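You operate a simulated robot arm through the tools that you are given. There is no shell and no other tool.

You are at the controls of a simulated robot arm. One attempt, no reset.

Task
Empty the white vial and the black vial into the green jug.
Fine: stand both vials upright in the orange tray. Set down upright: white vial, black vial.

Only the result counts: the job must be done as asked and must still hold three seconds after the hand-in. Knocking over, shifting, dropping, spilling or breaking anything else fails it.

Robot
A 7-joint arm with a two-finger parallel gripper, fixed in place. Base frame: the origin is at the foot of the arm, x ahead of it, y to its left, z up. Units: mm, rad, N and s.
Its first joint turns from -2.897 to 2.897 rad. Payload 1.57 kg.
The TCP is the grasp point between the finger pads, 30 mm short of the fingertips. In the tool frame z runs along the fingers and y along their closing line. Largest opening 80 mm; finger width 17, thickness 12; the body of the gripper, 40 by 82 mm, starts 80 mm behind the TCP.
Orientation is that of the tool frame in the base frame, as a unit quaternion [x, y, z, w]. With the fingers straight down and closing along the base's y, the tool's x points along the base's -x, its y along +y and its z along -z.

Tools
- The arm moves only by the tool nudge_tool. Its argument "rows" is a list of rows, each a list of 7 numbers: the turn, a rotation vector about the base's x, y, z in rad, then the shift along the base's x, y, z in mm, then the closure, from 0 (fully open) to 1 (shut). In form: [[wx, wy, wz, dx, dy, dz, claw], ...]. A call has 1 to 20 rows; each row is the pose to reach, as a shift and turn from the pose commanded when the call began. A row lasts 0.2 s, in which the tool goes at most 50 mm and 0.15 rad; a call with a longer step from one row to the next is refused whole, and so is a gripper value outside its range. A pose out of reach is approached as far as the arm can. The call stops where the force on the tool passes 40 N (or 10 N more than at its start, if that is more) or the arm is blocked; 0.2 s more then pass. The fingers move at their own pace (about 153 mm/s each) and stop on an object; they squeeze with about 23 N. The grip force told is the motor's: it shows also when the fingers shut on nothing. Time passes only in rows, and 0.2 s behind the last, so rows that repeat a pose let the fingers close. It gives the time, the measured TCP pose, the force on the tool (base axes), the opening and the grip force at its end, in the units of the frame above (readings bear some noise), with the torque about the TCP (base axes, N m) and any sound that the robot's microphone picked up.
- Cameras (640 x 400 px; columns grow to the right, rows downward): "scene" is fixed at [49.2, 649.1, 1570.8]; the picture's right is [-0.11, -0.99, 0.00], its down [-0.78, 0.09, -0.63] and it looks along [0.62, -0.07, -0.78] (base axes); focal length 306 px, centre (320, 200). "wrist" rides on the gripper at [72, -7, -122] in the tool frame; the picture's right is [0.09, 1.00, 0.00], its down [-0.84, 0.08, -0.54] and it looks along [-0.54, 0.05, 0.84] (tool axes); focal length 238 px, centre (320, 200). There is no depth. A picture from a camera that has moved, and an enlarged one, comes with that camera's place and axes in the base frame and with its lens.
- capture(camera): a new picture of that camera. It takes no simulated time.
- inspect(camera, box): a new picture of the part [left, top, right, bottom] of that camera's present view, enlarged. It takes no simulated time.
- finish_job(): hands the job in; it is judged then, once.

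Nothing tells you positions but the pictures and the camera data. Unless the task says otherwise, let go and move clear before handing in.

The tools are called as name(argument=value, ...) on one line, values as JSON. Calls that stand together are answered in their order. nudge_tool: Moves the arm, as the interface text tells. Its arguments: {"type":"object","properties":{"rows":{"type":"array","items":{"type":"array","items":{"type":"number"}}}},"required":["rows"]} The other tools are called the same way: capture (camera) takes a picture; inspect (camera, box) takes an enlarged picture of a part of a camera's view; finish_job () hands the job in.

At the start:

```text
time: 0.0
eef_pos: [445.4, 436.3, 1284.6]
ee_rot: [0.0, 1.0, 0.0, 0.0]
ft_force: [-0.4, 0.4, 0.2]
torque: [-0.01, -0.02, 0.01]
grip_width: 80.1
grip_force: 0.1
```

scene: 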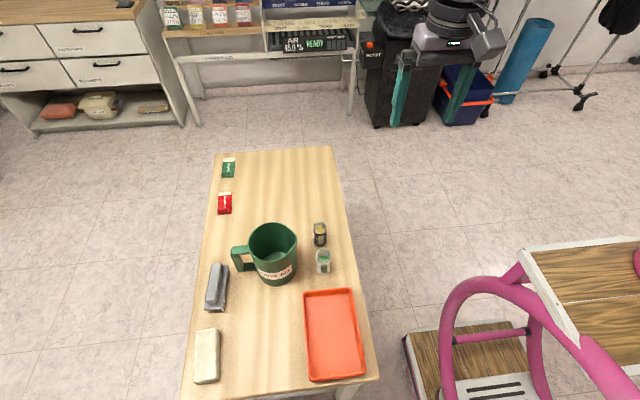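
wrist: 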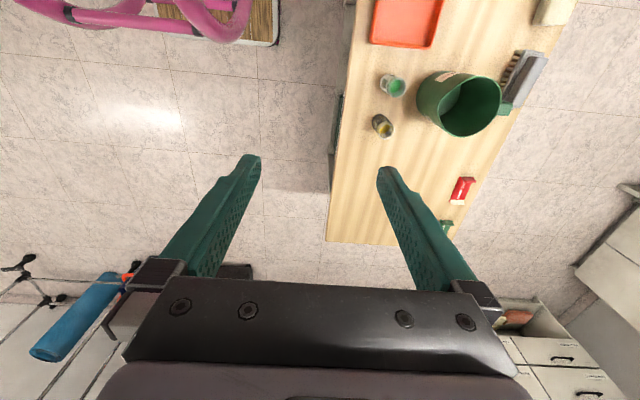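

I see a table with a green jug, a white vial (green content), a black vial (yellow content), and an orange tray. I'll take closer pictures to locate them before moving.

inspect(camera="scene", box=[220, 200, 380, 300])

inspect(camera="wrist", box=[340, 0, 580, 150])

inspect(camera="scene", box=[160, 260, 384, 400])

```text
4.00 times, centred on (300, 250) of scene
camera zoom: at [49.2, 649.1, 1570.8], right [-0.11, -0.99, 0.0], down [-0.78, 0.09, -0.63], along [0.62, -0.07, -0.78], focal length 1224 px, centre (400, 0)
```

zoom: 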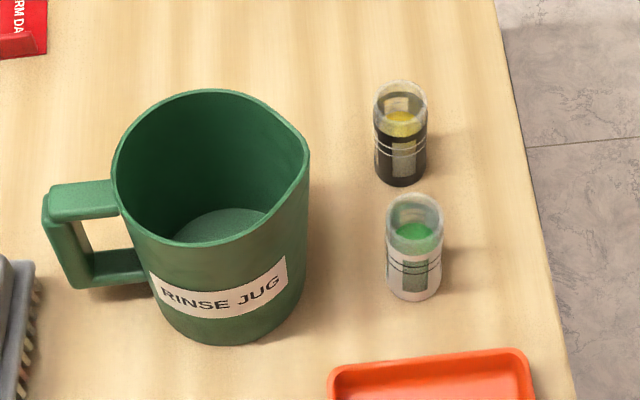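

```text
2.67 times, centred on (460, 75) of wrist
camera zoom: at [374.6, 430.0, 1405.4], right [-0.09, 1.0, 0.0], down [0.84, 0.08, 0.54], along [0.54, 0.05, -0.84], focal length 636 px, centre (-53, 533)
```

zoom: 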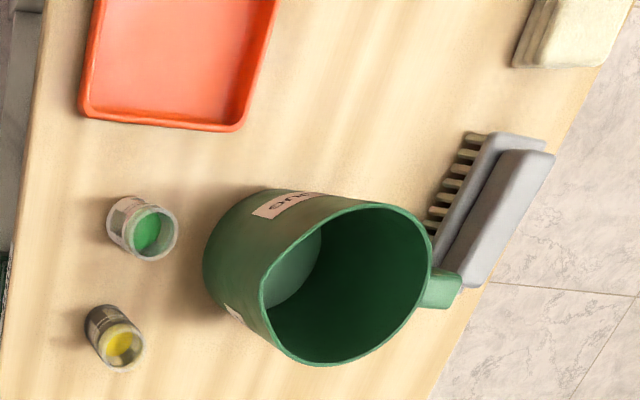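

```text
2.86 times, centred on (272, 330) of scene
camera zoom: at [49.2, 649.1, 1570.8], right [-0.11, -0.99, 0.0], down [-0.78, 0.09, -0.63], along [0.62, -0.07, -0.78], focal length 874 px, centre (457, -171)
```

zoom: 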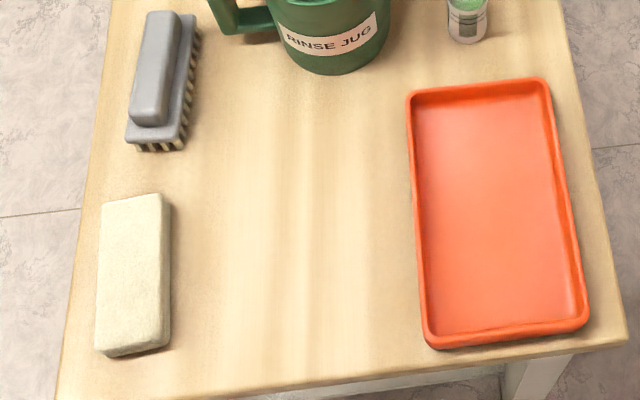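

The table top seems to sit near z≈765 mm. The vials are near (431,597) and (523,596), the jug near (448,730), and the tray spans about x 158–366, y 531–660. I'll look at the surroundings, including the pink structure and the arm, before planning the motion.

inspect(camera="scene", box=[380, 220, 640, 400])

inspect(camera="scene", box=[352, 0, 592, 150])

inspect(camera="scene", box=[295, 210, 351, 280])

inspect(camera="wrist", box=[0, 0, 320, 200])

```text
2.22 times, centred on (510, 310) of scene
camera zoom: at [49.2, 649.1, 1570.8], right [-0.11, -0.99, 0.0], down [-0.78, 0.09, -0.63], along [0.62, -0.07, -0.78], focal length 680 px, centre (-102, -44)
```

zoom: 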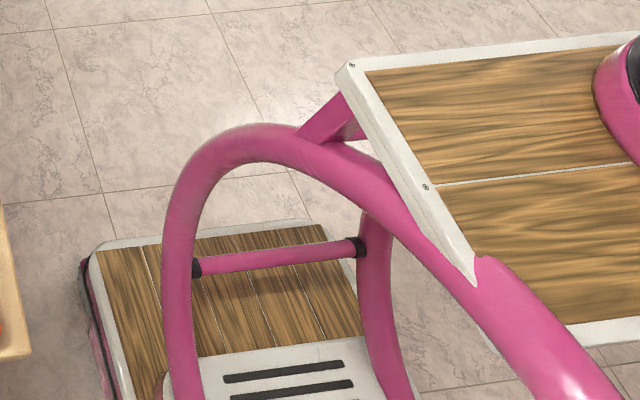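

```text
2.67 times, centred on (472, 75) of scene
camera zoom: at [49.2, 649.1, 1570.8], right [-0.11, -0.99, 0.0], down [-0.78, 0.09, -0.63], along [0.62, -0.07, -0.78], focal length 816 px, centre (-85, 533)
```

zoom: 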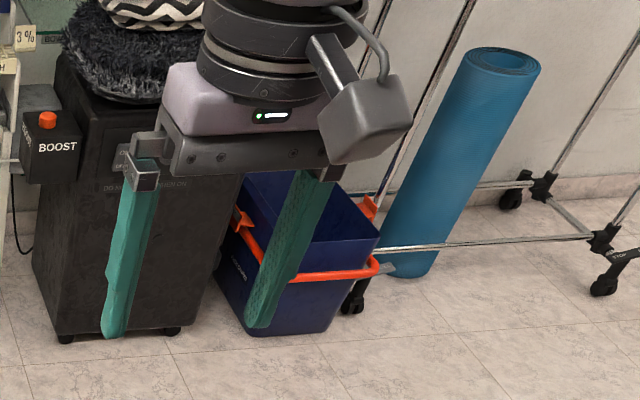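

```text
5.71 times, centred on (323, 245) of scene
camera zoom: at [49.2, 649.1, 1570.8], right [-0.11, -0.99, 0.0], down [-0.78, 0.09, -0.63], along [0.62, -0.07, -0.78], focal length 1749 px, centre (303, -57)
```

zoom: 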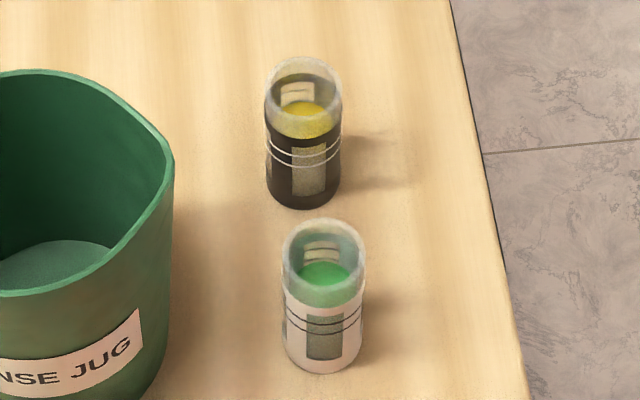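

```text
2.00 times, centred on (160, 100) of wrist
camera zoom: at [374.6, 430.0, 1405.4], right [-0.09, 1.0, 0.0], down [0.84, 0.08, 0.54], along [0.54, 0.05, -0.84], focal length 477 px, centre (640, 400)
```

zoom: 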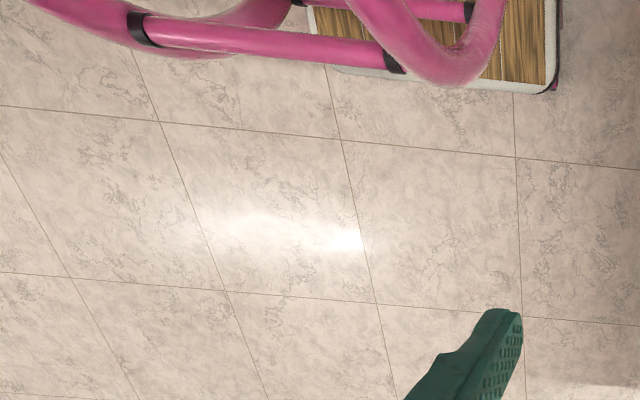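

The robot seems to stand on its own pink cart, and the space around the hand at this height is free. I'll test the side-grasp orientation up here, with the tool horizontal along +y and the camera on top. I'll do the first half of the turn and check it.

nudge_tool(rows=[[0.0756, 0.0756, -0.0756, 0, 0, 0, 0], [0.1511, 0.1511, -0.1511, 0, 0, 0, 0], [0.2267, 0.2267, -0.2267, 0, 0, 0, 0], [0.3023, 0.3023, -0.3023, 0, 0, 0, 0], [0.3779, 0.3779, -0.3779, 0, 0, 0, 0], [0.4534, 0.4534, -0.4534, 0, 0, 0, 0], [0.529, 0.529, -0.529, 0, 0, 0, 0], [0.6046, 0.6046, -0.6046, 0, 0, 0, 0]])

```text
time: 1.8
eef_pos: [446.7, 436.2, 1283.2]
ee_rot: [0.29, 0.865, 0.289, -0.289]
ft_force: [-0.7, 0.4, -1.1]
torque: [-0.01, -0.03, 0.0]
grip_width: 80.0
grip_force: 0.1
```

The first half of the turn went cleanly. I'll finish it so the tool points along +y.

nudge_tool(rows=[[0.0756, 0.0756, -0.0756, 0, 0, 0, 0], [0.1511, 0.1511, -0.1511, 0, 0, 0, 0], [0.2267, 0.2267, -0.2267, 0, 0, 0, 0], [0.3023, 0.3023, -0.3023, 0, 0, 0, 0], [0.3779, 0.3779, -0.3779, 0, 0, 0, 0], [0.4534, 0.4534, -0.4534, 0, 0, 0, 0], [0.529, 0.529, -0.529, 0, 0, 0, 0], [0.6046, 0.6046, -0.6046, 0, 0, 0, 0]])

capture(camera="scene")

capture(camera="wrist")

```text
time: 3.6
eef_pos: [445.5, 436.2, 1283.9]
ee_rot: [0.501, 0.499, 0.5, -0.5]
ft_force: [-0.3, -0.5, 0.1]
torque: [-0.01, 0.0, 0.03]
grip_width: 80.0
grip_force: 0.1
```

```text
taken
```

scene: 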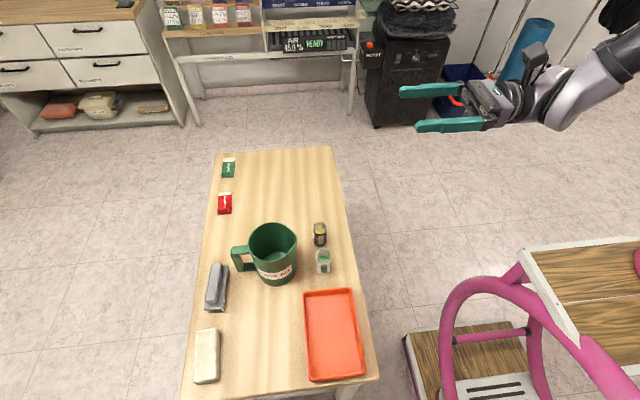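

```text
taken
camera wrist: at [440.1, 314.6, 1355.6], right [1.0, 0.0, 0.09], down [0.07, -0.54, -0.84], along [0.05, 0.84, -0.54], focal length 238 px, centre (320, 200)
```

wrist: 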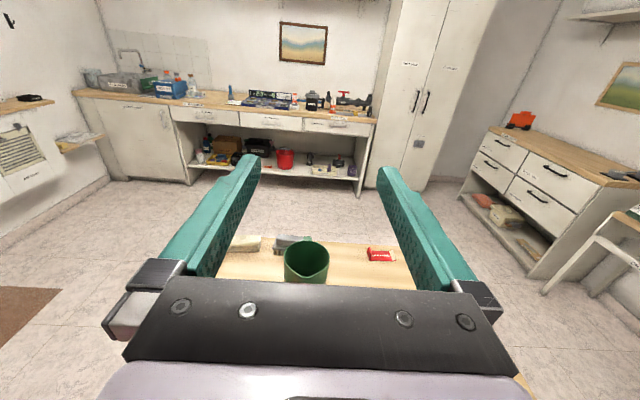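

The tool now points along +y with the camera on top. I'll move high above the jug with the empty gripper to check that the roll needed for pouring is reachable there.

nudge_tool(rows=[[0, 0, 0, -5, 40, -15, 0], [0, 0, 0, -10, 80, -30, 0], [0, 0, 0, -15, 120, -50, 0], [0, 0, 0, -20, 160, -70, 0], [0, 0, 0, -25, 200, -90, 0], [0, 0, 0, -30, 240, -110, 0], [0, 0, 0, -35, 270, -130, 0], [0, 0, 0, -35, 294, -150, 0], [0, 0, 0, -35, 294, -150, 0]])

nudge_tool(rows=[[0, 0.14, 0, 0, 0, 0, 0], [0, 0.28, 0, 0, 0, 0, 0], [0, 0.42, 0, 0, 0, 0, 0], [0, 0.56, 0, 0, 0, 0, 0], [0, 0.7, 0, 0, 0, 0, 0], [0, 0.84, 0, 0, 0, 0, 0], [0, 0.98, 0, 0, 0, 0, 0], [0, 1.12, 0, 0, 0, 0, 0], [0, 1.26, 0, 0, 0, 0, 0], [0, 1.4, 0, 0, 0, 0, 0], [0, 1.54, 0, 0, 0, 0, 0], [0, 1.68, 0, 0, 0, 0, 0], [0, 1.82, 0, 0, 0, 0, 0], [0, 1.96, 0, 0, 0, 0, 0], [0, 2.1, 0, 0, 0, 0, 0], [0, 2.24, 0, 0, 0, 0, 0], [0, 2.36, 0, 0, 0, 0, 0]])

```text
time: 5.6
eef_pos: [409.9, 730.7, 1132.2]
ee_rot: [0.5, 0.5, 0.5, -0.5]
ft_force: [0.1, -0.1, 0.1]
torque: [-0.01, -0.01, -0.05]
grip_width: 80.0
grip_force: 0.1
```

```text
time: 9.2
eef_pos: [409.9, 729.9, 1132.9]
ee_rot: [0.653, -0.272, -0.274, -0.652]
ft_force: [-0.3, -0.1, -0.4]
torque: [0.02, 0.0, 0.0]
grip_width: 80.2
grip_force: 0.1
```

The full 135° roll is reachable there. I'll capture here to refine the jug position, then roll back.

capture(camera="wrist")

capture(camera="scene")

```text
taken
camera wrist: at [466.1, 608.7, 1087.3], right [-0.64, 0.0, -0.76], down [-0.64, -0.54, 0.54], along [-0.41, 0.84, 0.35], focal length 238 px, centre (320, 200)
```

wrist: 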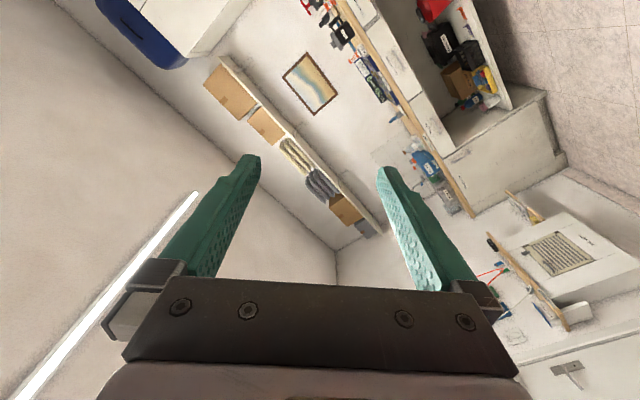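

```text
taken
```

scene: 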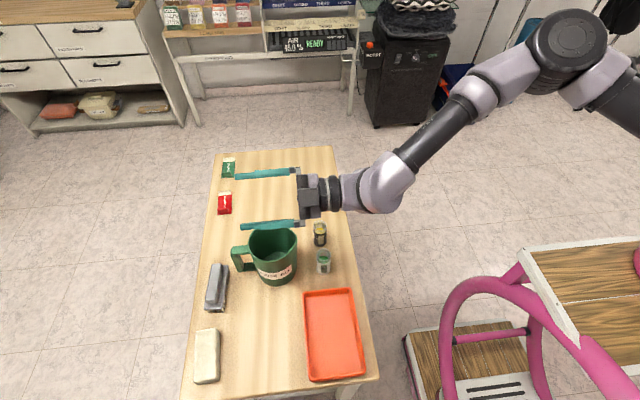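

Now I'll roll back upright and retreat to a viewing pose on the −y side of the table.

nudge_tool(rows=[[0, -0.14, 0, 0, 0, 0, 0], [0, -0.28, 0, 0, 0, 0, 0], [0, -0.42, 0, 0, 0, 0, 0], [0, -0.56, 0, 0, 0, 0, 0], [0, -0.7, 0, 0, 0, 0, 0], [0, -0.84, 0, 0, 0, 0, 0], [0, -0.98, 0, 0, 0, 0, 0], [0, -1.12, 0, 0, 0, 0, 0], [0, -1.26, 0, 0, 0, 0, 0], [0, -1.4, 0, 0, 0, 0, 0], [0, -1.54, 0, 0, 0, 0, 0], [0, -1.68, 0, 0, 0, 0, 0], [0, -1.82, 0, 0, 0, 0, 0], [0, -1.96, 0, 0, 0, 0, 0], [0, -2.1, 0, 0, 0, 0, 0], [0, -2.24, 0, 0, 0, 0, 0], [0, -2.36, 0, 0, 0, 0, 0]])

nudge_tool(rows=[[0, 0, 0, 5, -40, 0, 0], [0, 0, 0, 10, -80, 0, 0], [0, 0, 0, 15, -120, 0, 0], [0, 0, 0, 20, -160, 0, 0], [0, 0, 0, 25, -200, 0, 0], [0, 0, 0, 25, -240, 0, 0], [0, 0, 0, 25, -280, -10, 0], [0, 0, 0, 25, -310, -40, 0], [0, 0, 0, 25, -320, -80, 0], [0, 0, 0, 25, -320, -120, 0], [0, 0, 0, 25, -320, -150, 0], [0, 0, 0, 25, -320, -150, 0]])

capture(camera="wrist")

capture(camera="scene")

```text
time: 12.8
eef_pos: [410.5, 729.6, 1133.8]
ee_rot: [0.499, 0.501, 0.5, -0.5]
ft_force: [-0.1, -0.9, -0.4]
torque: [-0.02, 0.03, -0.02]
grip_width: 79.9
grip_force: 0.1
```

```text
time: 15.4
eef_pos: [437.8, 409.6, 983.1]
ee_rot: [0.5, 0.5, 0.5, -0.5]
ft_force: [0.8, -0.4, 0.0]
torque: [0.0, 0.0, 0.01]
grip_width: 80.0
grip_force: 0.1
```

```text
taken
camera wrist: at [431.0, 287.1, 1054.7], right [1.0, 0.0, 0.09], down [0.08, -0.54, -0.84], along [0.05, 0.84, -0.54], focal length 238 px, centre (320, 200)
```

wrist: 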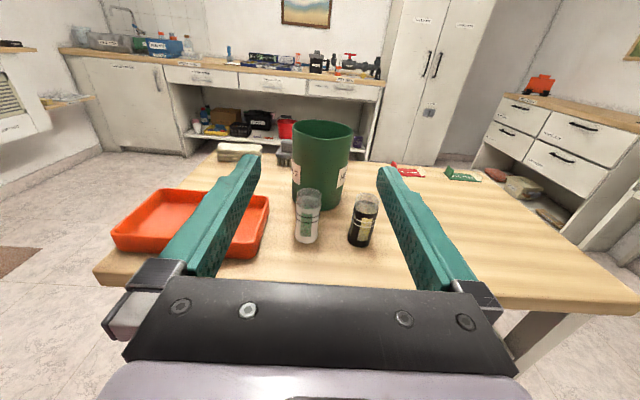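

```text
taken
```

scene: 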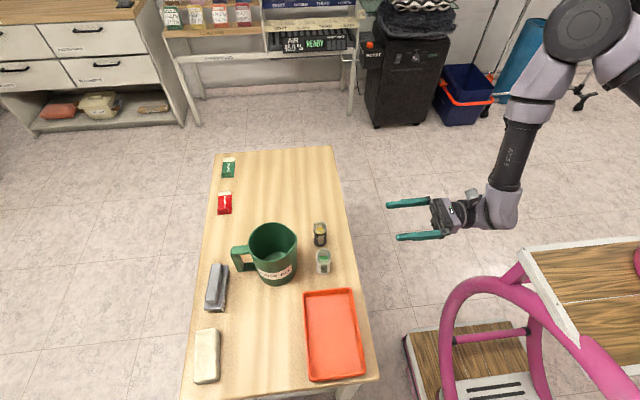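

inspect(camera="wrist", box=[250, 110, 410, 210])

inspect(camera="wrist", box=[260, 170, 420, 270])

inspect(camera="wrist", box=[90, 140, 330, 290])

```text
4.00 times, centred on (330, 160) of wrist
camera zoom: at [431.0, 287.1, 1054.7], right [1.0, 0.0, 0.09], down [0.08, -0.54, -0.84], along [0.05, 0.84, -0.54], focal length 953 px, centre (280, 360)
```

zoom: 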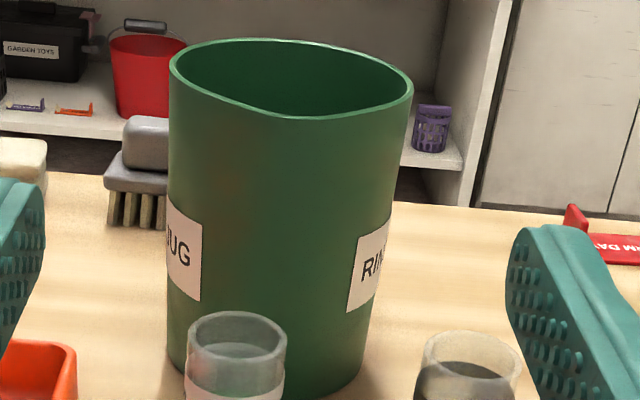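

```text
4.00 times, centred on (340, 220) of wrist
camera zoom: at [431.0, 287.1, 1054.7], right [1.0, 0.0, 0.09], down [0.08, -0.54, -0.84], along [0.05, 0.84, -0.54], focal length 953 px, centre (240, 120)
```

zoom: 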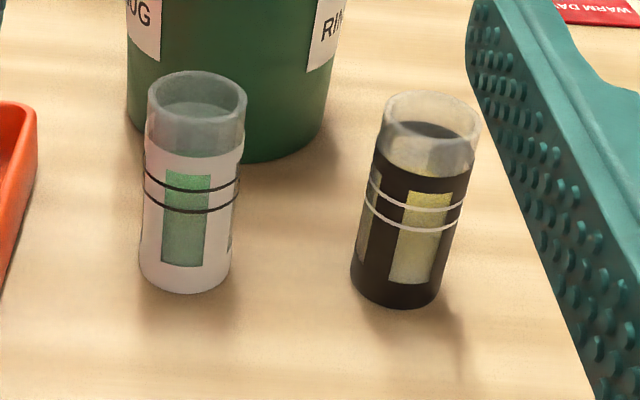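

```text
2.67 times, centred on (210, 215) of wrist
camera zoom: at [431.0, 287.1, 1054.7], right [1.0, 0.0, 0.09], down [0.08, -0.54, -0.84], along [0.05, 0.84, -0.54], focal length 636 px, centre (613, 160)
```

zoom: 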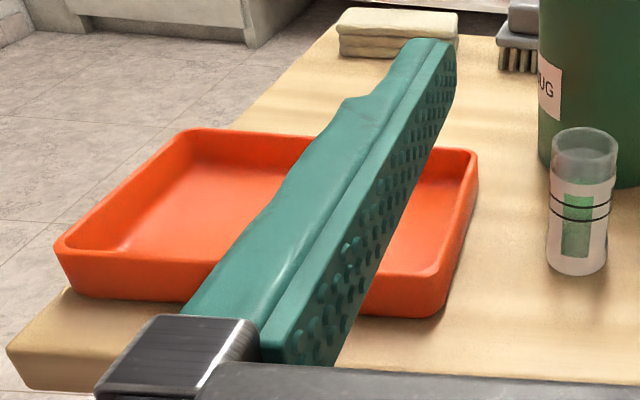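

The white vial is at about (432.5, 596.5) and the black vial at about (522, 595.5). Both are roughly 90 mm tall and 38 mm wide, standing on a table at z≈770. The jug rim is centred near (448, 727, 922). I'll descend in front of the white vial, outside the table edge, and check again from there.

nudge_tool(rows=[[0, 0, 0, -1, 5, -30, 0], [0, 0, 0, -2, 10, -65, 0], [0, 0, 0, -3, 20, -100, 0], [0, 0, 0, -4, 30, -130, 0], [0, 0, 0, -4, 38, -150, 0], [0, 0, 0, -4, 40, -160, 0], [0, 0, 0, -4, 40, -160, 0]])

capture(camera="wrist")

capture(camera="scene")

```text
time: 17.0
eef_pos: [431.9, 449.1, 822.7]
ee_rot: [0.501, 0.499, 0.501, -0.499]
ft_force: [-0.2, -0.5, 0.7]
torque: [0.02, 0.05, 0.0]
grip_width: 79.9
grip_force: 0.0
```

```text
taken
camera wrist: at [425.2, 327.4, 894.6], right [1.0, 0.0, 0.09], down [0.08, -0.54, -0.84], along [0.05, 0.84, -0.54], focal length 238 px, centre (320, 200)
```

wrist: 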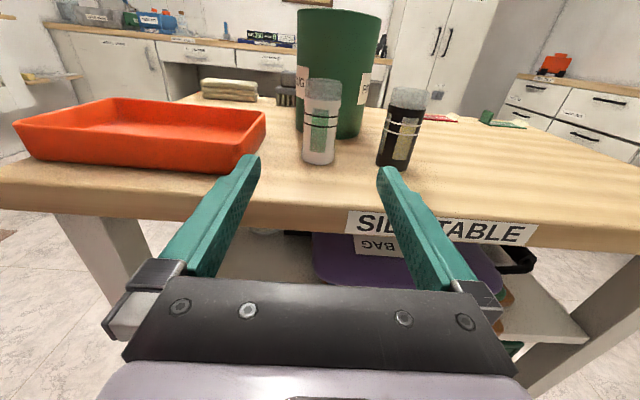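

```text
taken
```

scene: 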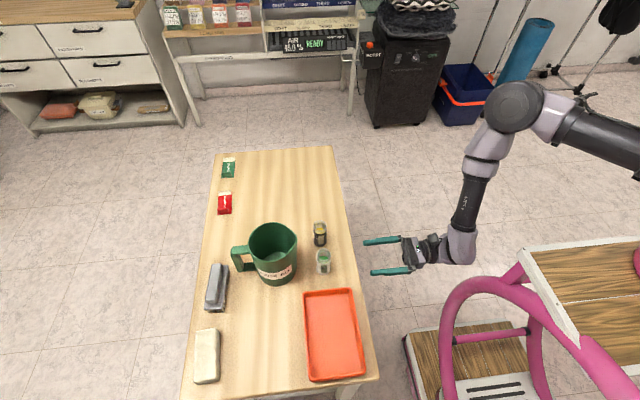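

inspect(camera="wrist", box=[260, 60, 460, 185])

inspect(camera="wrist", box=[0, 70, 320, 270])

```text
3.20 times, centred on (360, 122) of wrist
camera zoom: at [425.2, 327.4, 894.6], right [1.0, 0.0, 0.09], down [0.08, -0.54, -0.84], along [0.05, 0.84, -0.54], focal length 763 px, centre (192, 448)
```

zoom: 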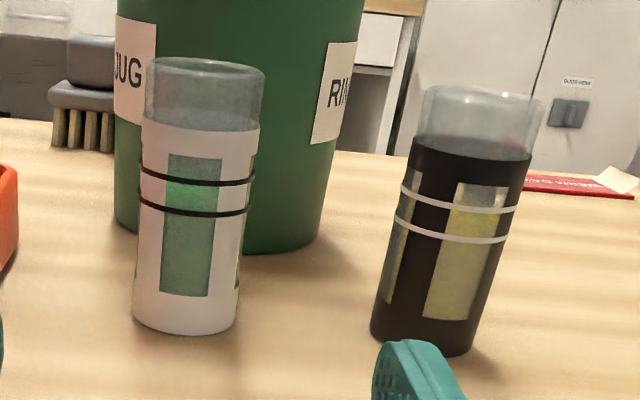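

```text
2.00 times, centred on (160, 170) of wrist
camera zoom: at [425.2, 327.4, 894.6], right [1.0, 0.0, 0.09], down [0.08, -0.54, -0.84], along [0.05, 0.84, -0.54], focal length 477 px, centre (640, 260)
```

zoom: 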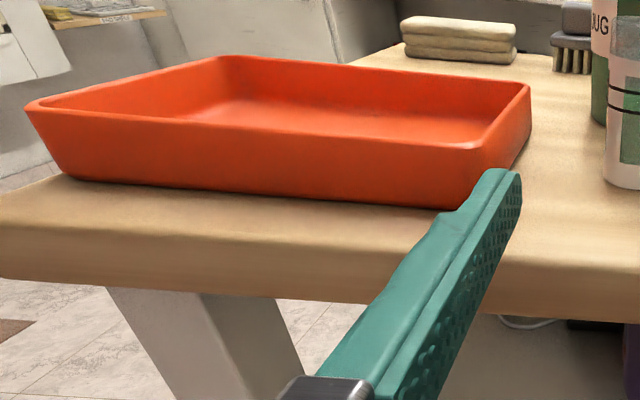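

Using both views, the table top comes out nearer z≈780, with vial rims at z≈867 and the tray rim at z≈815. I'll raise to about z=834 for a higher grip, then slide forward so the white vial sits between the open fingers.

nudge_tool(rows=[[0, 0, 0, 0, 5, 11, 0], [0, 0, 0, 0, 25, 11, 0], [0, 0, 0, 0, 50, 11, 0], [0, 0, 0, 0, 75, 11, 0], [0, 0, 0, 0, 95, 11, 0], [0, 0, 0, 0, 110, 11, 0], [0, 0, 0, 0, 120, 11, 0], [0, 0, 0, 0, 120, 11, 0]])

capture(camera="wrist")

inspect(camera="scene", box=[240, 190, 400, 290])

```text
time: 18.8
eef_pos: [431.3, 570.1, 835.0]
ee_rot: [0.5, 0.5, 0.5, -0.5]
ft_force: [0.1, -0.6, 0.2]
torque: [-0.02, 0.0, 0.02]
grip_width: 80.0
grip_force: 0.1
```

```text
taken
camera wrist: at [425.7, 448.3, 906.5], right [1.0, 0.0, 0.09], down [0.08, -0.54, -0.84], along [0.05, 0.84, -0.54], focal length 238 px, centre (320, 200)
```

wrist: 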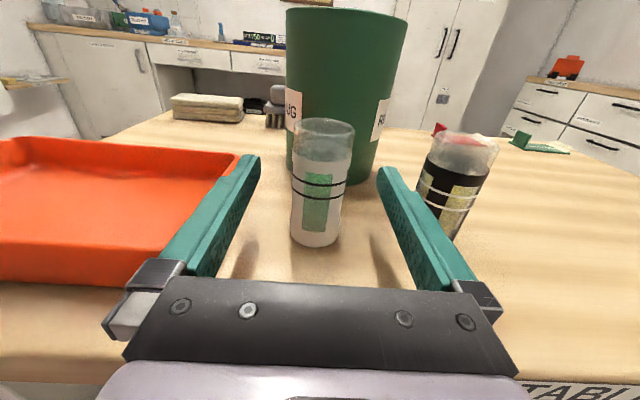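

```text
4.00 times, centred on (320, 240) of scene
camera zoom: at [49.2, 649.1, 1570.8], right [-0.11, -0.99, 0.0], down [-0.78, 0.09, -0.63], along [0.62, -0.07, -0.78], focal length 1224 px, centre (320, 40)
```

zoom: 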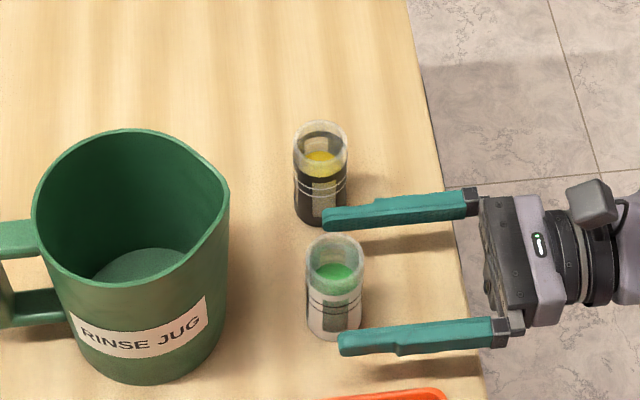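

The white vial is centred between the fingers with clear space to the black vial. I'll advance the last 25 mm and close.

nudge_tool(rows=[[0, 0, 0, 0, 10, 0, 0.1], [0, 0, 0, 0, 20, 0, 0.15], [0, 0, 0, 0, 25, 0, 0.2], [0, 0, 0, 0, 25, 0, 0.3], [0, 0, 0, 0, 25, 0, 0.45], [0, 0, 0, 0, 25, 0, 0.6], [0, 0, 0, 0, 25, 0, 0.8], [0, 0, 0, 0, 25, 0, 1], [0, 0, 0, 0, 25, 0, 1], [0, 0, 0, 0, 25, 0, 1]])

capture(camera="wrist")

inspect(camera="scene", box=[240, 190, 400, 290])

```text
time: 21.0
eef_pos: [433.0, 594.6, 833.6]
ee_rot: [0.5, 0.5, 0.5, -0.5]
ft_force: [0.3, -0.3, -0.5]
torque: [0.02, 0.0, 0.0]
grip_width: 36.1
grip_force: 23.0
```

```text
taken
camera wrist: at [425.4, 473.5, 905.8], right [1.0, 0.0, 0.09], down [0.08, -0.54, -0.84], along [0.05, 0.84, -0.54], focal length 238 px, centre (320, 200)
```

wrist: 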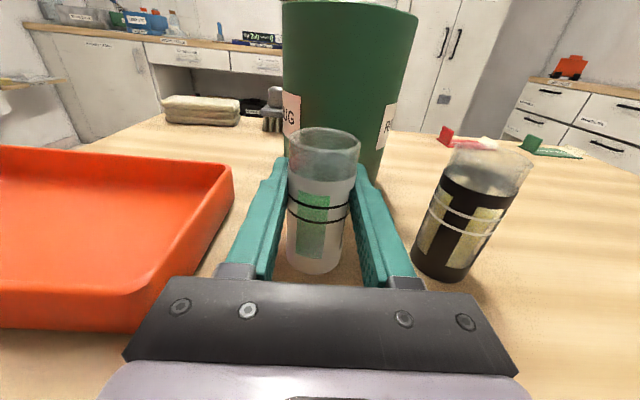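

```text
4.00 times, centred on (320, 240) of scene
camera zoom: at [49.2, 649.1, 1570.8], right [-0.11, -0.99, 0.0], down [-0.78, 0.09, -0.63], along [0.62, -0.07, -0.78], focal length 1224 px, centre (320, 40)
```

zoom: 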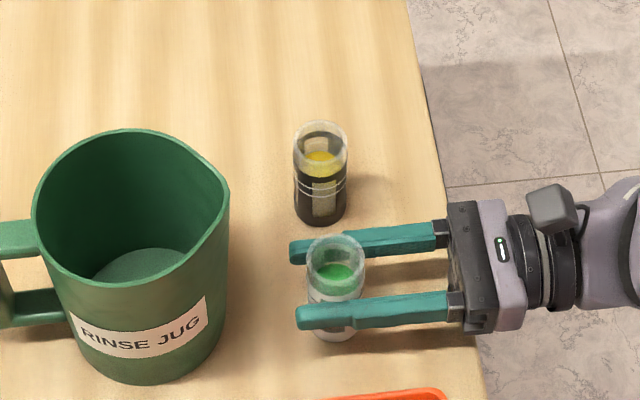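

The white vial is gripped at 36 mm width with 23 N. I'll lift it slowly straight up to z≈1015.

nudge_tool(rows=[[0, 0, 0, 0, 0, 4, 1], [0, 0, 0, 0, 0, 12, 1], [0, 0, 0, 0, 0, 24, 1], [0, 0, 0, 0, 0, 40, 1], [0, 0, 0, 0, 0, 56, 1], [0, 0, 0, 0, 0, 72, 1], [0, 0, 0, 0, 0, 88, 1], [0, 0, 0, 0, 0, 104, 1], [0, 0, 0, 0, 0, 120, 1], [0, 0, 0, 0, 0, 136, 1], [0, 0, 0, 0, 0, 152, 1], [0, 0, 0, 0, 0, 166, 1], [0, 0, 0, 0, 0, 176, 1], [0, 0, 0, 0, 0, 180, 1], [0, 0, 0, 0, 0, 180, 1]])

inspect(camera="scene", box=[220, 150, 420, 275])

capture(camera="wrist")

```text
time: 24.2
eef_pos: [431.8, 594.4, 1015.2]
ee_rot: [0.5, 0.5, 0.5, -0.5]
ft_force: [-0.1, 0.4, -1.3]
torque: [0.03, -0.01, 0.0]
grip_width: 35.9
grip_force: 23.1
```

```text
3.20 times, centred on (320, 212) of scene
camera zoom: at [49.2, 649.1, 1570.8], right [-0.11, -0.99, 0.0], down [-0.78, 0.09, -0.63], along [0.62, -0.07, -0.78], focal length 979 px, centre (320, 160)
```

zoom: 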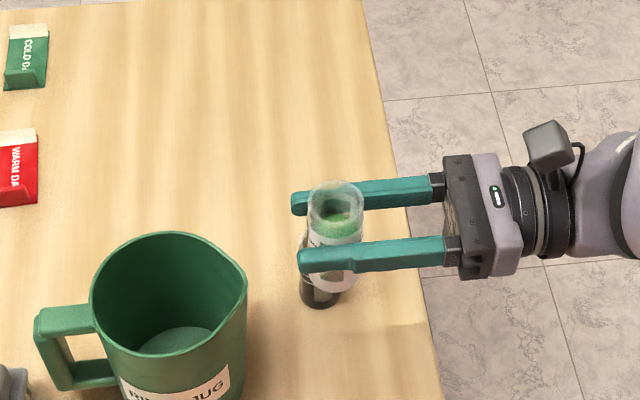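

```text
taken
camera wrist: at [425.6, 473.1, 1086.7], right [1.0, 0.0, 0.09], down [0.08, -0.54, -0.84], along [0.05, 0.84, -0.54], focal length 238 px, centre (320, 200)
```

wrist: 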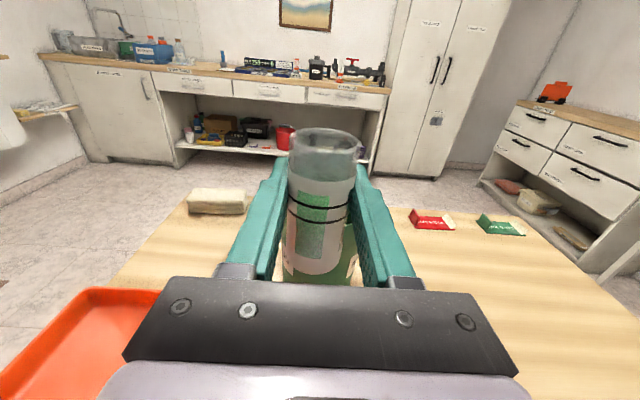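

The vial is held upright with no tilt. I'll carry it gently at this height to above the jug, stopping slightly on the −x side so the mouth ends over the jug centre.

nudge_tool(rows=[[0, 0, 0, -0.5, 3, 0, 1], [0, 0, 0, -1.5, 10, 0, 1], [0, 0, 0, -3, 20, 0, 1], [0, 0, 0, -4.5, 32, 0, 1], [0, 0, 0, -6, 45, 0, 1], [0, 0, 0, -7.5, 58, 0, 1], [0, 0, 0, -9, 71, 0, 1], [0, 0, 0, -10.5, 84, 0, 1], [0, 0, 0, -12, 97, 0, 1], [0, 0, 0, -13, 109, 0, 1], [0, 0, 0, -14, 119, 0, 1], [0, 0, 0, -15, 126, 0, 1], [0, 0, 0, -15, 129, 0, 1], [0, 0, 0, -15, 129, 0, 1]])

inspect(camera="scene", box=[200, 150, 400, 275])

capture(camera="wrist")

```text
time: 27.2
eef_pos: [416.1, 724.3, 1014.5]
ee_rot: [-0.5, -0.5, -0.5, 0.5]
ft_force: [0.3, -0.4, -0.7]
torque: [-0.01, 0.02, -0.03]
grip_width: 36.0
grip_force: 23.2
```

```text
3.20 times, centred on (300, 212) of scene
camera zoom: at [49.2, 649.1, 1570.8], right [-0.11, -0.99, 0.0], down [-0.78, 0.09, -0.63], along [0.62, -0.07, -0.78], focal length 979 px, centre (384, 160)
```

zoom: 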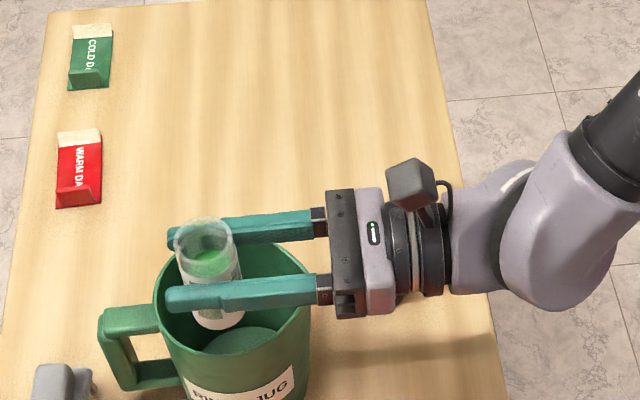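

```text
taken
camera wrist: at [410.6, 603.1, 1085.8], right [1.0, 0.0, 0.09], down [0.08, -0.54, -0.84], along [0.05, 0.84, -0.54], focal length 238 px, centre (320, 200)
```

wrist: 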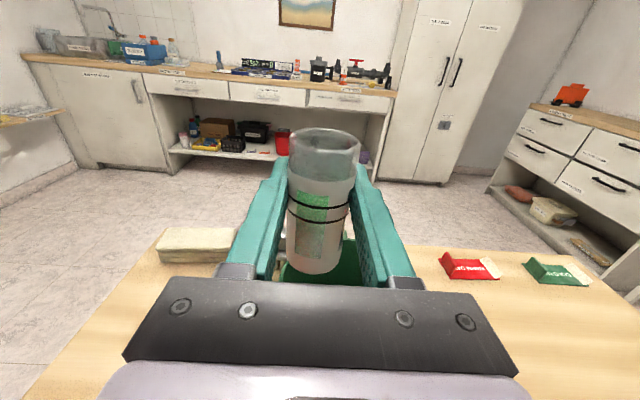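

The vial hangs over the jug opening. I'll start a slow roll, mouth toward +x, while lowering slightly to keep the lip just above the jug rim.

nudge_tool(rows=[[0, 0.05, 0, 0, 0, 0, 1], [0, 0.13, 0, 0, 0, -1, 1], [0, 0.22, 0, 0, 0, -3, 1], [0, 0.31, 0, 0, 0, -5, 1], [0, 0.4, 0, 0, 0, -8, 1], [0, 0.49, 0, 0, 0, -11, 1], [0, 0.57, 0, 0, 0, -14, 1], [0, 0.64, 0, 0, 0, -17, 1], [0, 0.71, 0, 0, 0, -19, 1], [0, 0.78, 0, 0, 0, -21, 1], [0, 0.84, 0, 0, 0, -23, 1], [0, 0.9, 0, 0, 0, -25, 1], [0, 0.95, 0, 0, 0, -26, 1], [0, 1.0, 0, 0, 0, -27, 1], [0, 1.05, 0, 0, 0, -28, 1], [0, 1.1, 0, 0, 0, -29, 1], [0, 1.15, 0, 0, 0, -30, 1], [0, 1.2, 0, 0, 0, -30, 1]])

inspect(camera="scene", box=[200, 170, 360, 270])

```text
time: 31.0
eef_pos: [417.2, 725.1, 985.1]
ee_rot: [0.695, 0.129, 0.13, -0.695]
ft_force: [-0.6, -0.2, -1.1]
torque: [-0.01, 0.0, 0.01]
grip_width: 35.7
grip_force: 22.5
```

```text
4.00 times, centred on (280, 220) of scene
camera zoom: at [49.2, 649.1, 1570.8], right [-0.11, -0.99, 0.0], down [-0.78, 0.09, -0.63], along [0.62, -0.07, -0.78], focal length 1224 px, centre (480, 120)
```

zoom: 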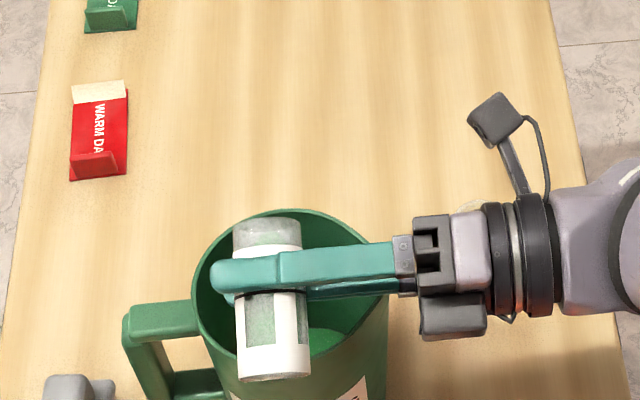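

Green liquid is already visible inside the jug. I'll keep rolling slowly to about 130° and hold there to empty the vial.

nudge_tool(rows=[[0, 0.05, 0, 0, 0, 0, 1], [0, 0.1, 0, 0, 0, 0, 1], [0, 0.15, 0, 0, 0, 0, 1], [0, 0.2, 0, 0, 0, 0, 1], [0, 0.25, 0, 0, 0, 0, 1], [0, 0.31, 0, 0, 0, 0, 1], [0, 0.37, 0, 0, 0, 0, 1], [0, 0.43, 0, 1, 0, 0, 1], [0, 0.5, 0, 2, 0, 0, 1], [0, 0.57, 0, 3, 0, 0, 1], [0, 0.64, 0, 4, 0, 0, 1], [0, 0.71, 0, 5, 0, 0, 1], [0, 0.78, 0, 6, 0, 0, 1], [0, 0.85, 0, 7, 0, 0, 1], [0, 0.92, 0, 8, 0, 0, 1], [0, 0.99, 0, 9, 0, 0, 1], [0, 1.06, 0, 10, 0, 0, 1], [0, 1.12, 0, 10, 0, 0, 1], [0, 1.15, 0, 10, 0, 0, 1], [0, 1.15, 0, 10, 0, 0, 1]])

inspect(camera="scene", box=[200, 170, 360, 270])

```text
time: 35.2
eef_pos: [426.3, 723.8, 983.3]
ee_rot: [-0.654, 0.269, 0.268, 0.654]
ft_force: [-0.3, -0.7, -0.4]
torque: [0.04, -0.03, 0.01]
grip_width: 35.6
grip_force: 22.5
```

```text
4.00 times, centred on (280, 220) of scene
camera zoom: at [49.2, 649.1, 1570.8], right [-0.11, -0.99, 0.0], down [-0.78, 0.09, -0.63], along [0.62, -0.07, -0.78], focal length 1224 px, centre (480, 120)
```

zoom: 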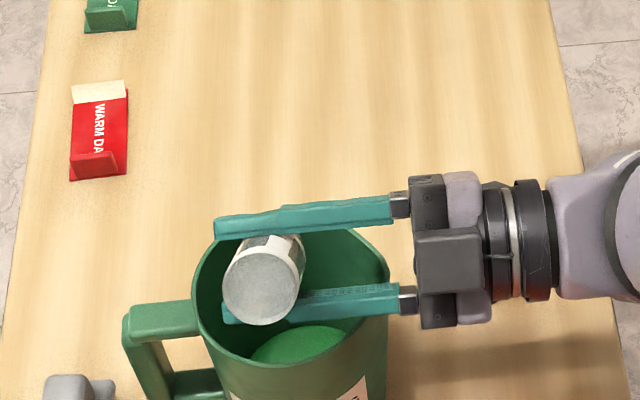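

The vial is tilted about 135° and pouring into the jug. I'll tilt a little further and hold for a few seconds so every drop leaves.

nudge_tool(rows=[[0, 0.08, 0, 1, 0, 2, 1], [0, 0.16, 0, 2, 0, 4, 1], [0, 0.22, 0, 3, 0, 5, 1], [0, 0.25, 0, 4, 0, 5, 1], [0, 0.25, 0, 4, 0, 5, 1], [0, 0.25, 0, 4, 0, 5, 1], [0, 0.25, 0, 4, 0, 5, 1], [0, 0.25, 0, 4, 0, 5, 1], [0, 0.25, 0, 4, 0, 5, 1], [0, 0.25, 0, 4, 0, 5, 1], [0, 0.25, 0, 4, 0, 5, 1], [0, 0.25, 0, 4, 0, 5, 1], [0, 0.25, 0, 4, 0, 5, 1], [0, 0.25, 0, 4, 0, 5, 1], [0, 0.25, 0, 4, 0, 5, 1], [0, 0.25, 0, 4, 0, 5, 1], [0, 0.25, 0, 4, 0, 5, 1], [0, 0.25, 0, 4, 0, 5, 1]])

inspect(camera="scene", box=[200, 170, 360, 270])

capture(camera="wrist")

```text
time: 39.0
eef_pos: [431.0, 726.3, 990.1]
ee_rot: [0.616, -0.348, -0.349, -0.615]
ft_force: [-0.2, 0.6, -0.4]
torque: [-0.01, -0.02, 0.04]
grip_width: 35.1
grip_force: 22.8
```

```text
4.00 times, centred on (280, 220) of scene
camera zoom: at [49.2, 649.1, 1570.8], right [-0.11, -0.99, 0.0], down [-0.78, 0.09, -0.63], along [0.62, -0.07, -0.78], focal length 1224 px, centre (480, 120)
```

zoom: 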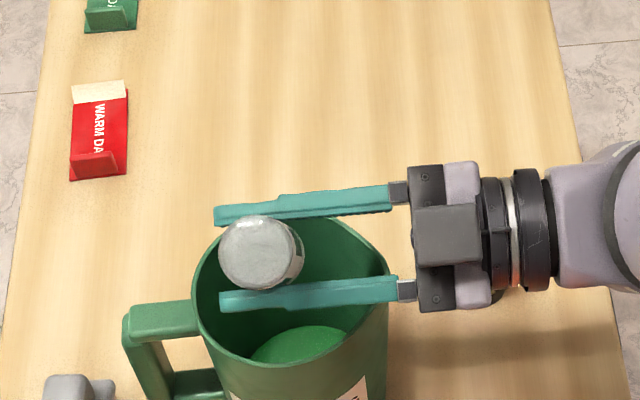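

```text
taken
camera wrist: at [474.2, 602.8, 931.1], right [-0.81, 0.0, -0.59], down [-0.5, -0.54, 0.68], along [-0.32, 0.84, 0.44], focal length 238 px, centre (320, 200)
```

wrist: 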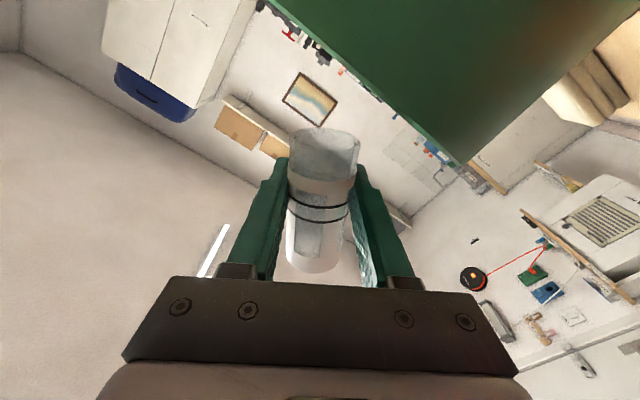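

inspect(camera="wrist", box=[260, 110, 390, 290])

inspect(camera="scene", box=[240, 215, 320, 275])

```text
2.22 times, centred on (325, 200) of wrist
camera zoom: at [474.2, 602.8, 931.1], right [-0.81, 0.0, -0.59], down [-0.5, -0.54, 0.68], along [-0.32, 0.84, 0.44], focal length 530 px, centre (309, 200)
```

zoom: 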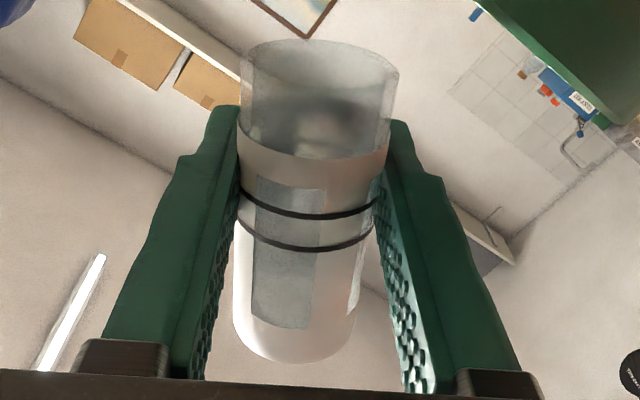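

```text
6.67 times, centred on (280, 245) of scene
camera zoom: at [49.2, 649.1, 1570.8], right [-0.11, -0.99, 0.0], down [-0.78, 0.09, -0.63], along [0.62, -0.07, -0.78], focal length 2040 px, centre (587, -100)
```

zoom: 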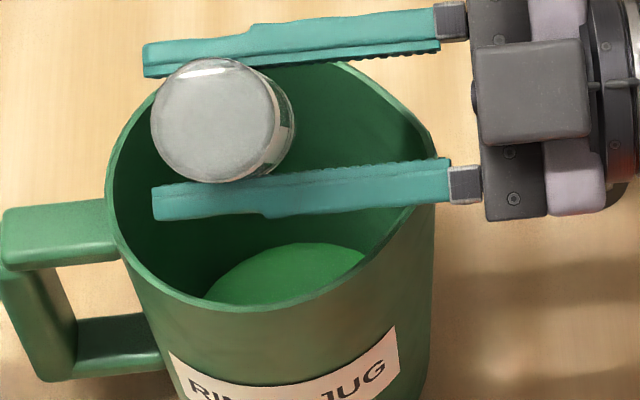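

The white vial is empty and the green liquid sits in the jug. I'll roll back upright while rising.

nudge_tool(rows=[[0, -0.06, 0, 0, 0, 0, 1], [0, -0.18, 0, 0, 0, 0, 1], [0, -0.31, 0, 0, 0, 0, 1], [0, -0.45, 0, 0, 0, 1, 1], [0, -0.59, 0, 0, 0, 2, 1], [0, -0.73, 0, 0, 0, 3, 1], [0, -0.87, 0, 0, 0, 4, 1], [0, -1.01, 0, 0, 0, 5, 1], [0, -1.15, 0, 0, 0, 6, 1], [0, -1.29, 0, 0, 0, 8, 1], [0, -1.43, 0, 0, 0, 10, 1], [0, -1.57, 0, 0, 0, 13, 1], [0, -1.71, 0, 0, 0, 16, 1], [0, -1.85, 0, 0, 0, 19, 1], [0, -1.99, 0, 0, 0, 22, 1], [0, -2.13, 0, 0, 0, 24, 1], [0, -2.27, 0, 0, 0, 26, 1], [0, -2.41, 0, 0, 0, 28, 1], [0, -2.54, 0, 0, 0, 29, 1], [0, -2.6, 0, 0, 0, 30, 1]])

capture(camera="wrist")

capture(camera="scene")

```text
time: 43.2
eef_pos: [429.6, 723.1, 1019.5]
ee_rot: [0.5, 0.5, 0.5, -0.5]
ft_force: [0.7, 0.1, -0.1]
torque: [0.0, 0.0, 0.0]
grip_width: 35.1
grip_force: 22.6
```

```text
taken
camera wrist: at [424.7, 602.2, 1091.5], right [1.0, 0.0, 0.09], down [0.08, -0.54, -0.84], along [0.05, 0.84, -0.54], focal length 238 px, centre (320, 200)
```

wrist: 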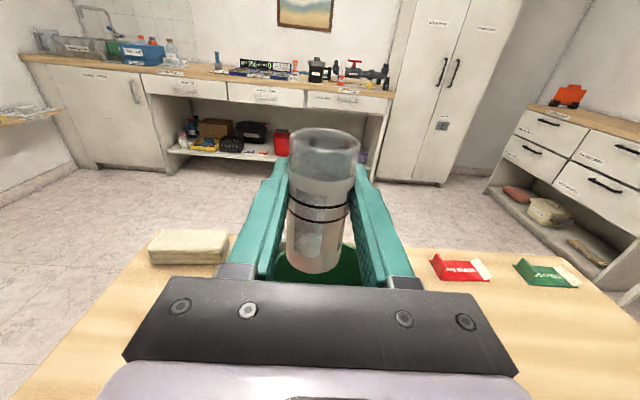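

```text
taken
```

scene: 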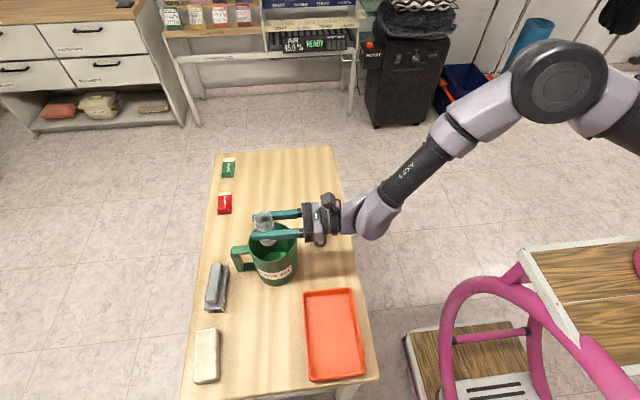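

The white vial is empty and upright. I'll carry it at safe height to above the tray, aiming for about (225, 598).

nudge_tool(rows=[[0, 0, 0, -2, -8, 0, 1], [0, 0, 0, -8, -22, 0, 1], [0, 0, 0, -18, -40, 0, 1], [0, 0, 0, -32, -58, 0, 1], [0, 0, 0, -50, -75, 0, 1], [0, 0, 0, -70, -90, 0, 1], [0, 0, 0, -92, -102, 0, 1], [0, 0, 0, -115, -112, -5, 1], [0, 0, 0, -138, -119, -15, 1], [0, 0, 0, -160, -124, -28, 1], [0, 0, 0, -180, -126, -42, 1], [0, 0, 0, -195, -126.5, -56, 1], [0, 0, 0, -205, -126.5, -68, 1], [0, 0, 0, -205.5, -126.5, -80, 1], [0, 0, 0, -205.5, -126.5, -80, 1]])

capture(camera="wrist")

capture(camera="scene")

```text
time: 46.4
eef_pos: [225.5, 597.1, 940.0]
ee_rot: [0.5, 0.5, 0.5, -0.5]
ft_force: [0.4, 0.1, 0.1]
torque: [0.0, 0.0, 0.01]
grip_width: 35.0
grip_force: 23.1
```

```text
taken
camera wrist: at [218.6, 476.1, 1011.1], right [1.0, 0.0, 0.09], down [0.08, -0.54, -0.84], along [0.05, 0.84, -0.54], focal length 238 px, centre (320, 200)
```

wrist: 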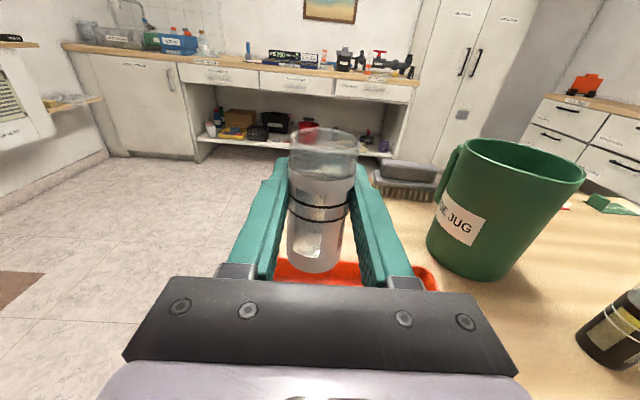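

```text
taken
```

scene: 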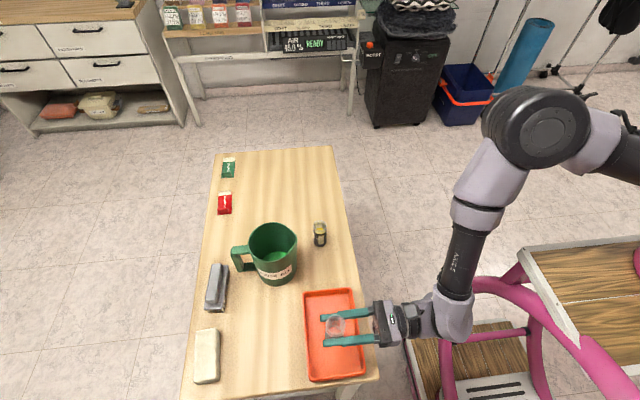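

inspect(camera="scene", box=[290, 270, 490, 395])

inspect(camera="wrist", box=[200, 120, 460, 290])

```text
3.20 times, centred on (390, 332) of scene
camera zoom: at [49.2, 649.1, 1570.8], right [-0.11, -0.99, 0.0], down [-0.78, 0.09, -0.63], along [0.62, -0.07, -0.78], focal length 979 px, centre (96, -224)
```

zoom: 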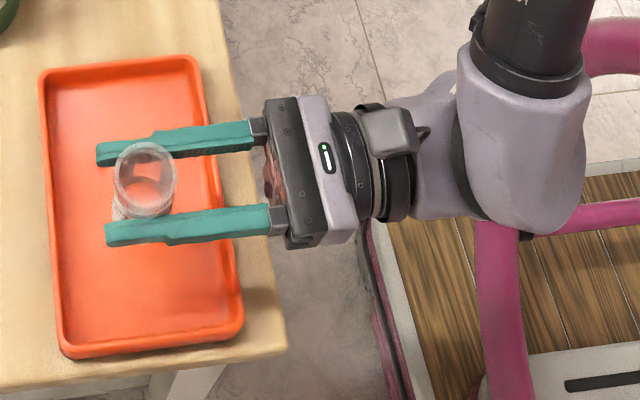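

```text
2.35 times, centred on (330, 205) of wrist
camera zoom: at [218.6, 476.1, 1011.1], right [1.0, 0.0, 0.09], down [0.08, -0.54, -0.84], along [0.05, 0.84, -0.54], focal length 561 px, centre (296, 188)
```

zoom: 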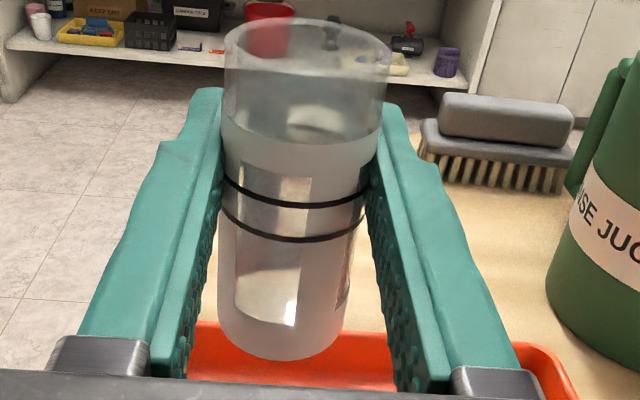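

The vial is above the tray interior. I'll lower it to about 15 mm above expected contact and check.

nudge_tool(rows=[[0, 0, 0, 0, 0, -5, 1], [0, 0, 0, 0, 0, -15, 1], [0, 0, 0, 0, 0, -27, 1], [0, 0, 0, 0, 0, -39, 1], [0, 0, 0, 0, 0, -51, 1], [0, 0, 0, 0, 0, -62, 1], [0, 0, 0, 0, 0, -72, 1], [0, 0, 0, 0, 0, -80, 1], [0, 0, 0, 0, 0, -85, 1], [0, 0, 0, 0, 0, -85, 1]])

inspect(camera="scene", box=[290, 270, 490, 395])

inspect(camera="wrist", box=[160, 110, 480, 310])

```text
time: 48.6
eef_pos: [225.5, 597.9, 854.6]
ee_rot: [0.5, 0.5, 0.5, -0.5]
ft_force: [-0.3, 0.3, -0.3]
torque: [-0.01, 0.02, 0.03]
grip_width: 34.8
grip_force: 23.3
```

```text
3.20 times, centred on (390, 332) of scene
camera zoom: at [49.2, 649.1, 1570.8], right [-0.11, -0.99, 0.0], down [-0.78, 0.09, -0.63], along [0.62, -0.07, -0.78], focal length 979 px, centre (96, -224)
```

zoom: 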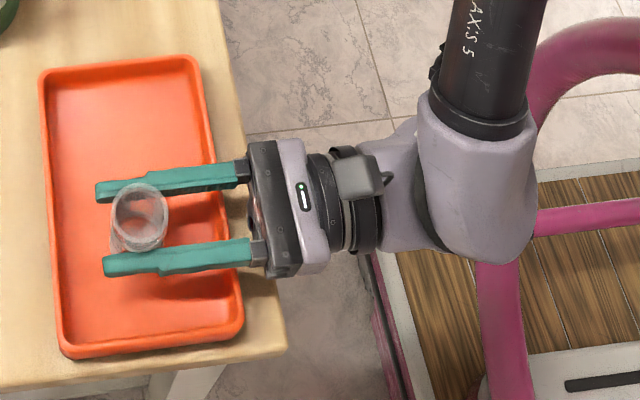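

```text
2.00 times, centred on (320, 210) of wrist
camera zoom: at [219.5, 476.4, 926.2], right [1.0, 0.0, 0.09], down [0.08, -0.54, -0.84], along [0.05, 0.84, -0.54], focal length 477 px, centre (320, 180)
```

zoom: 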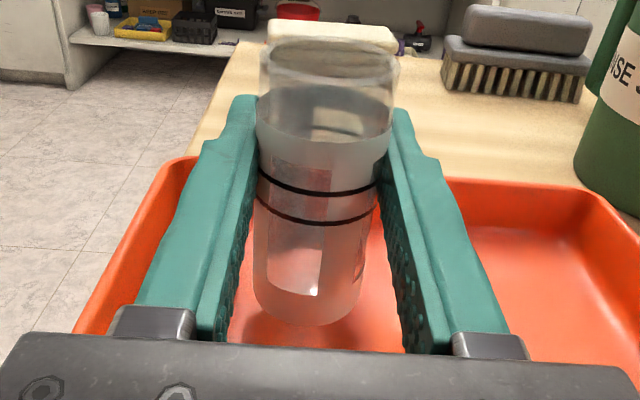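

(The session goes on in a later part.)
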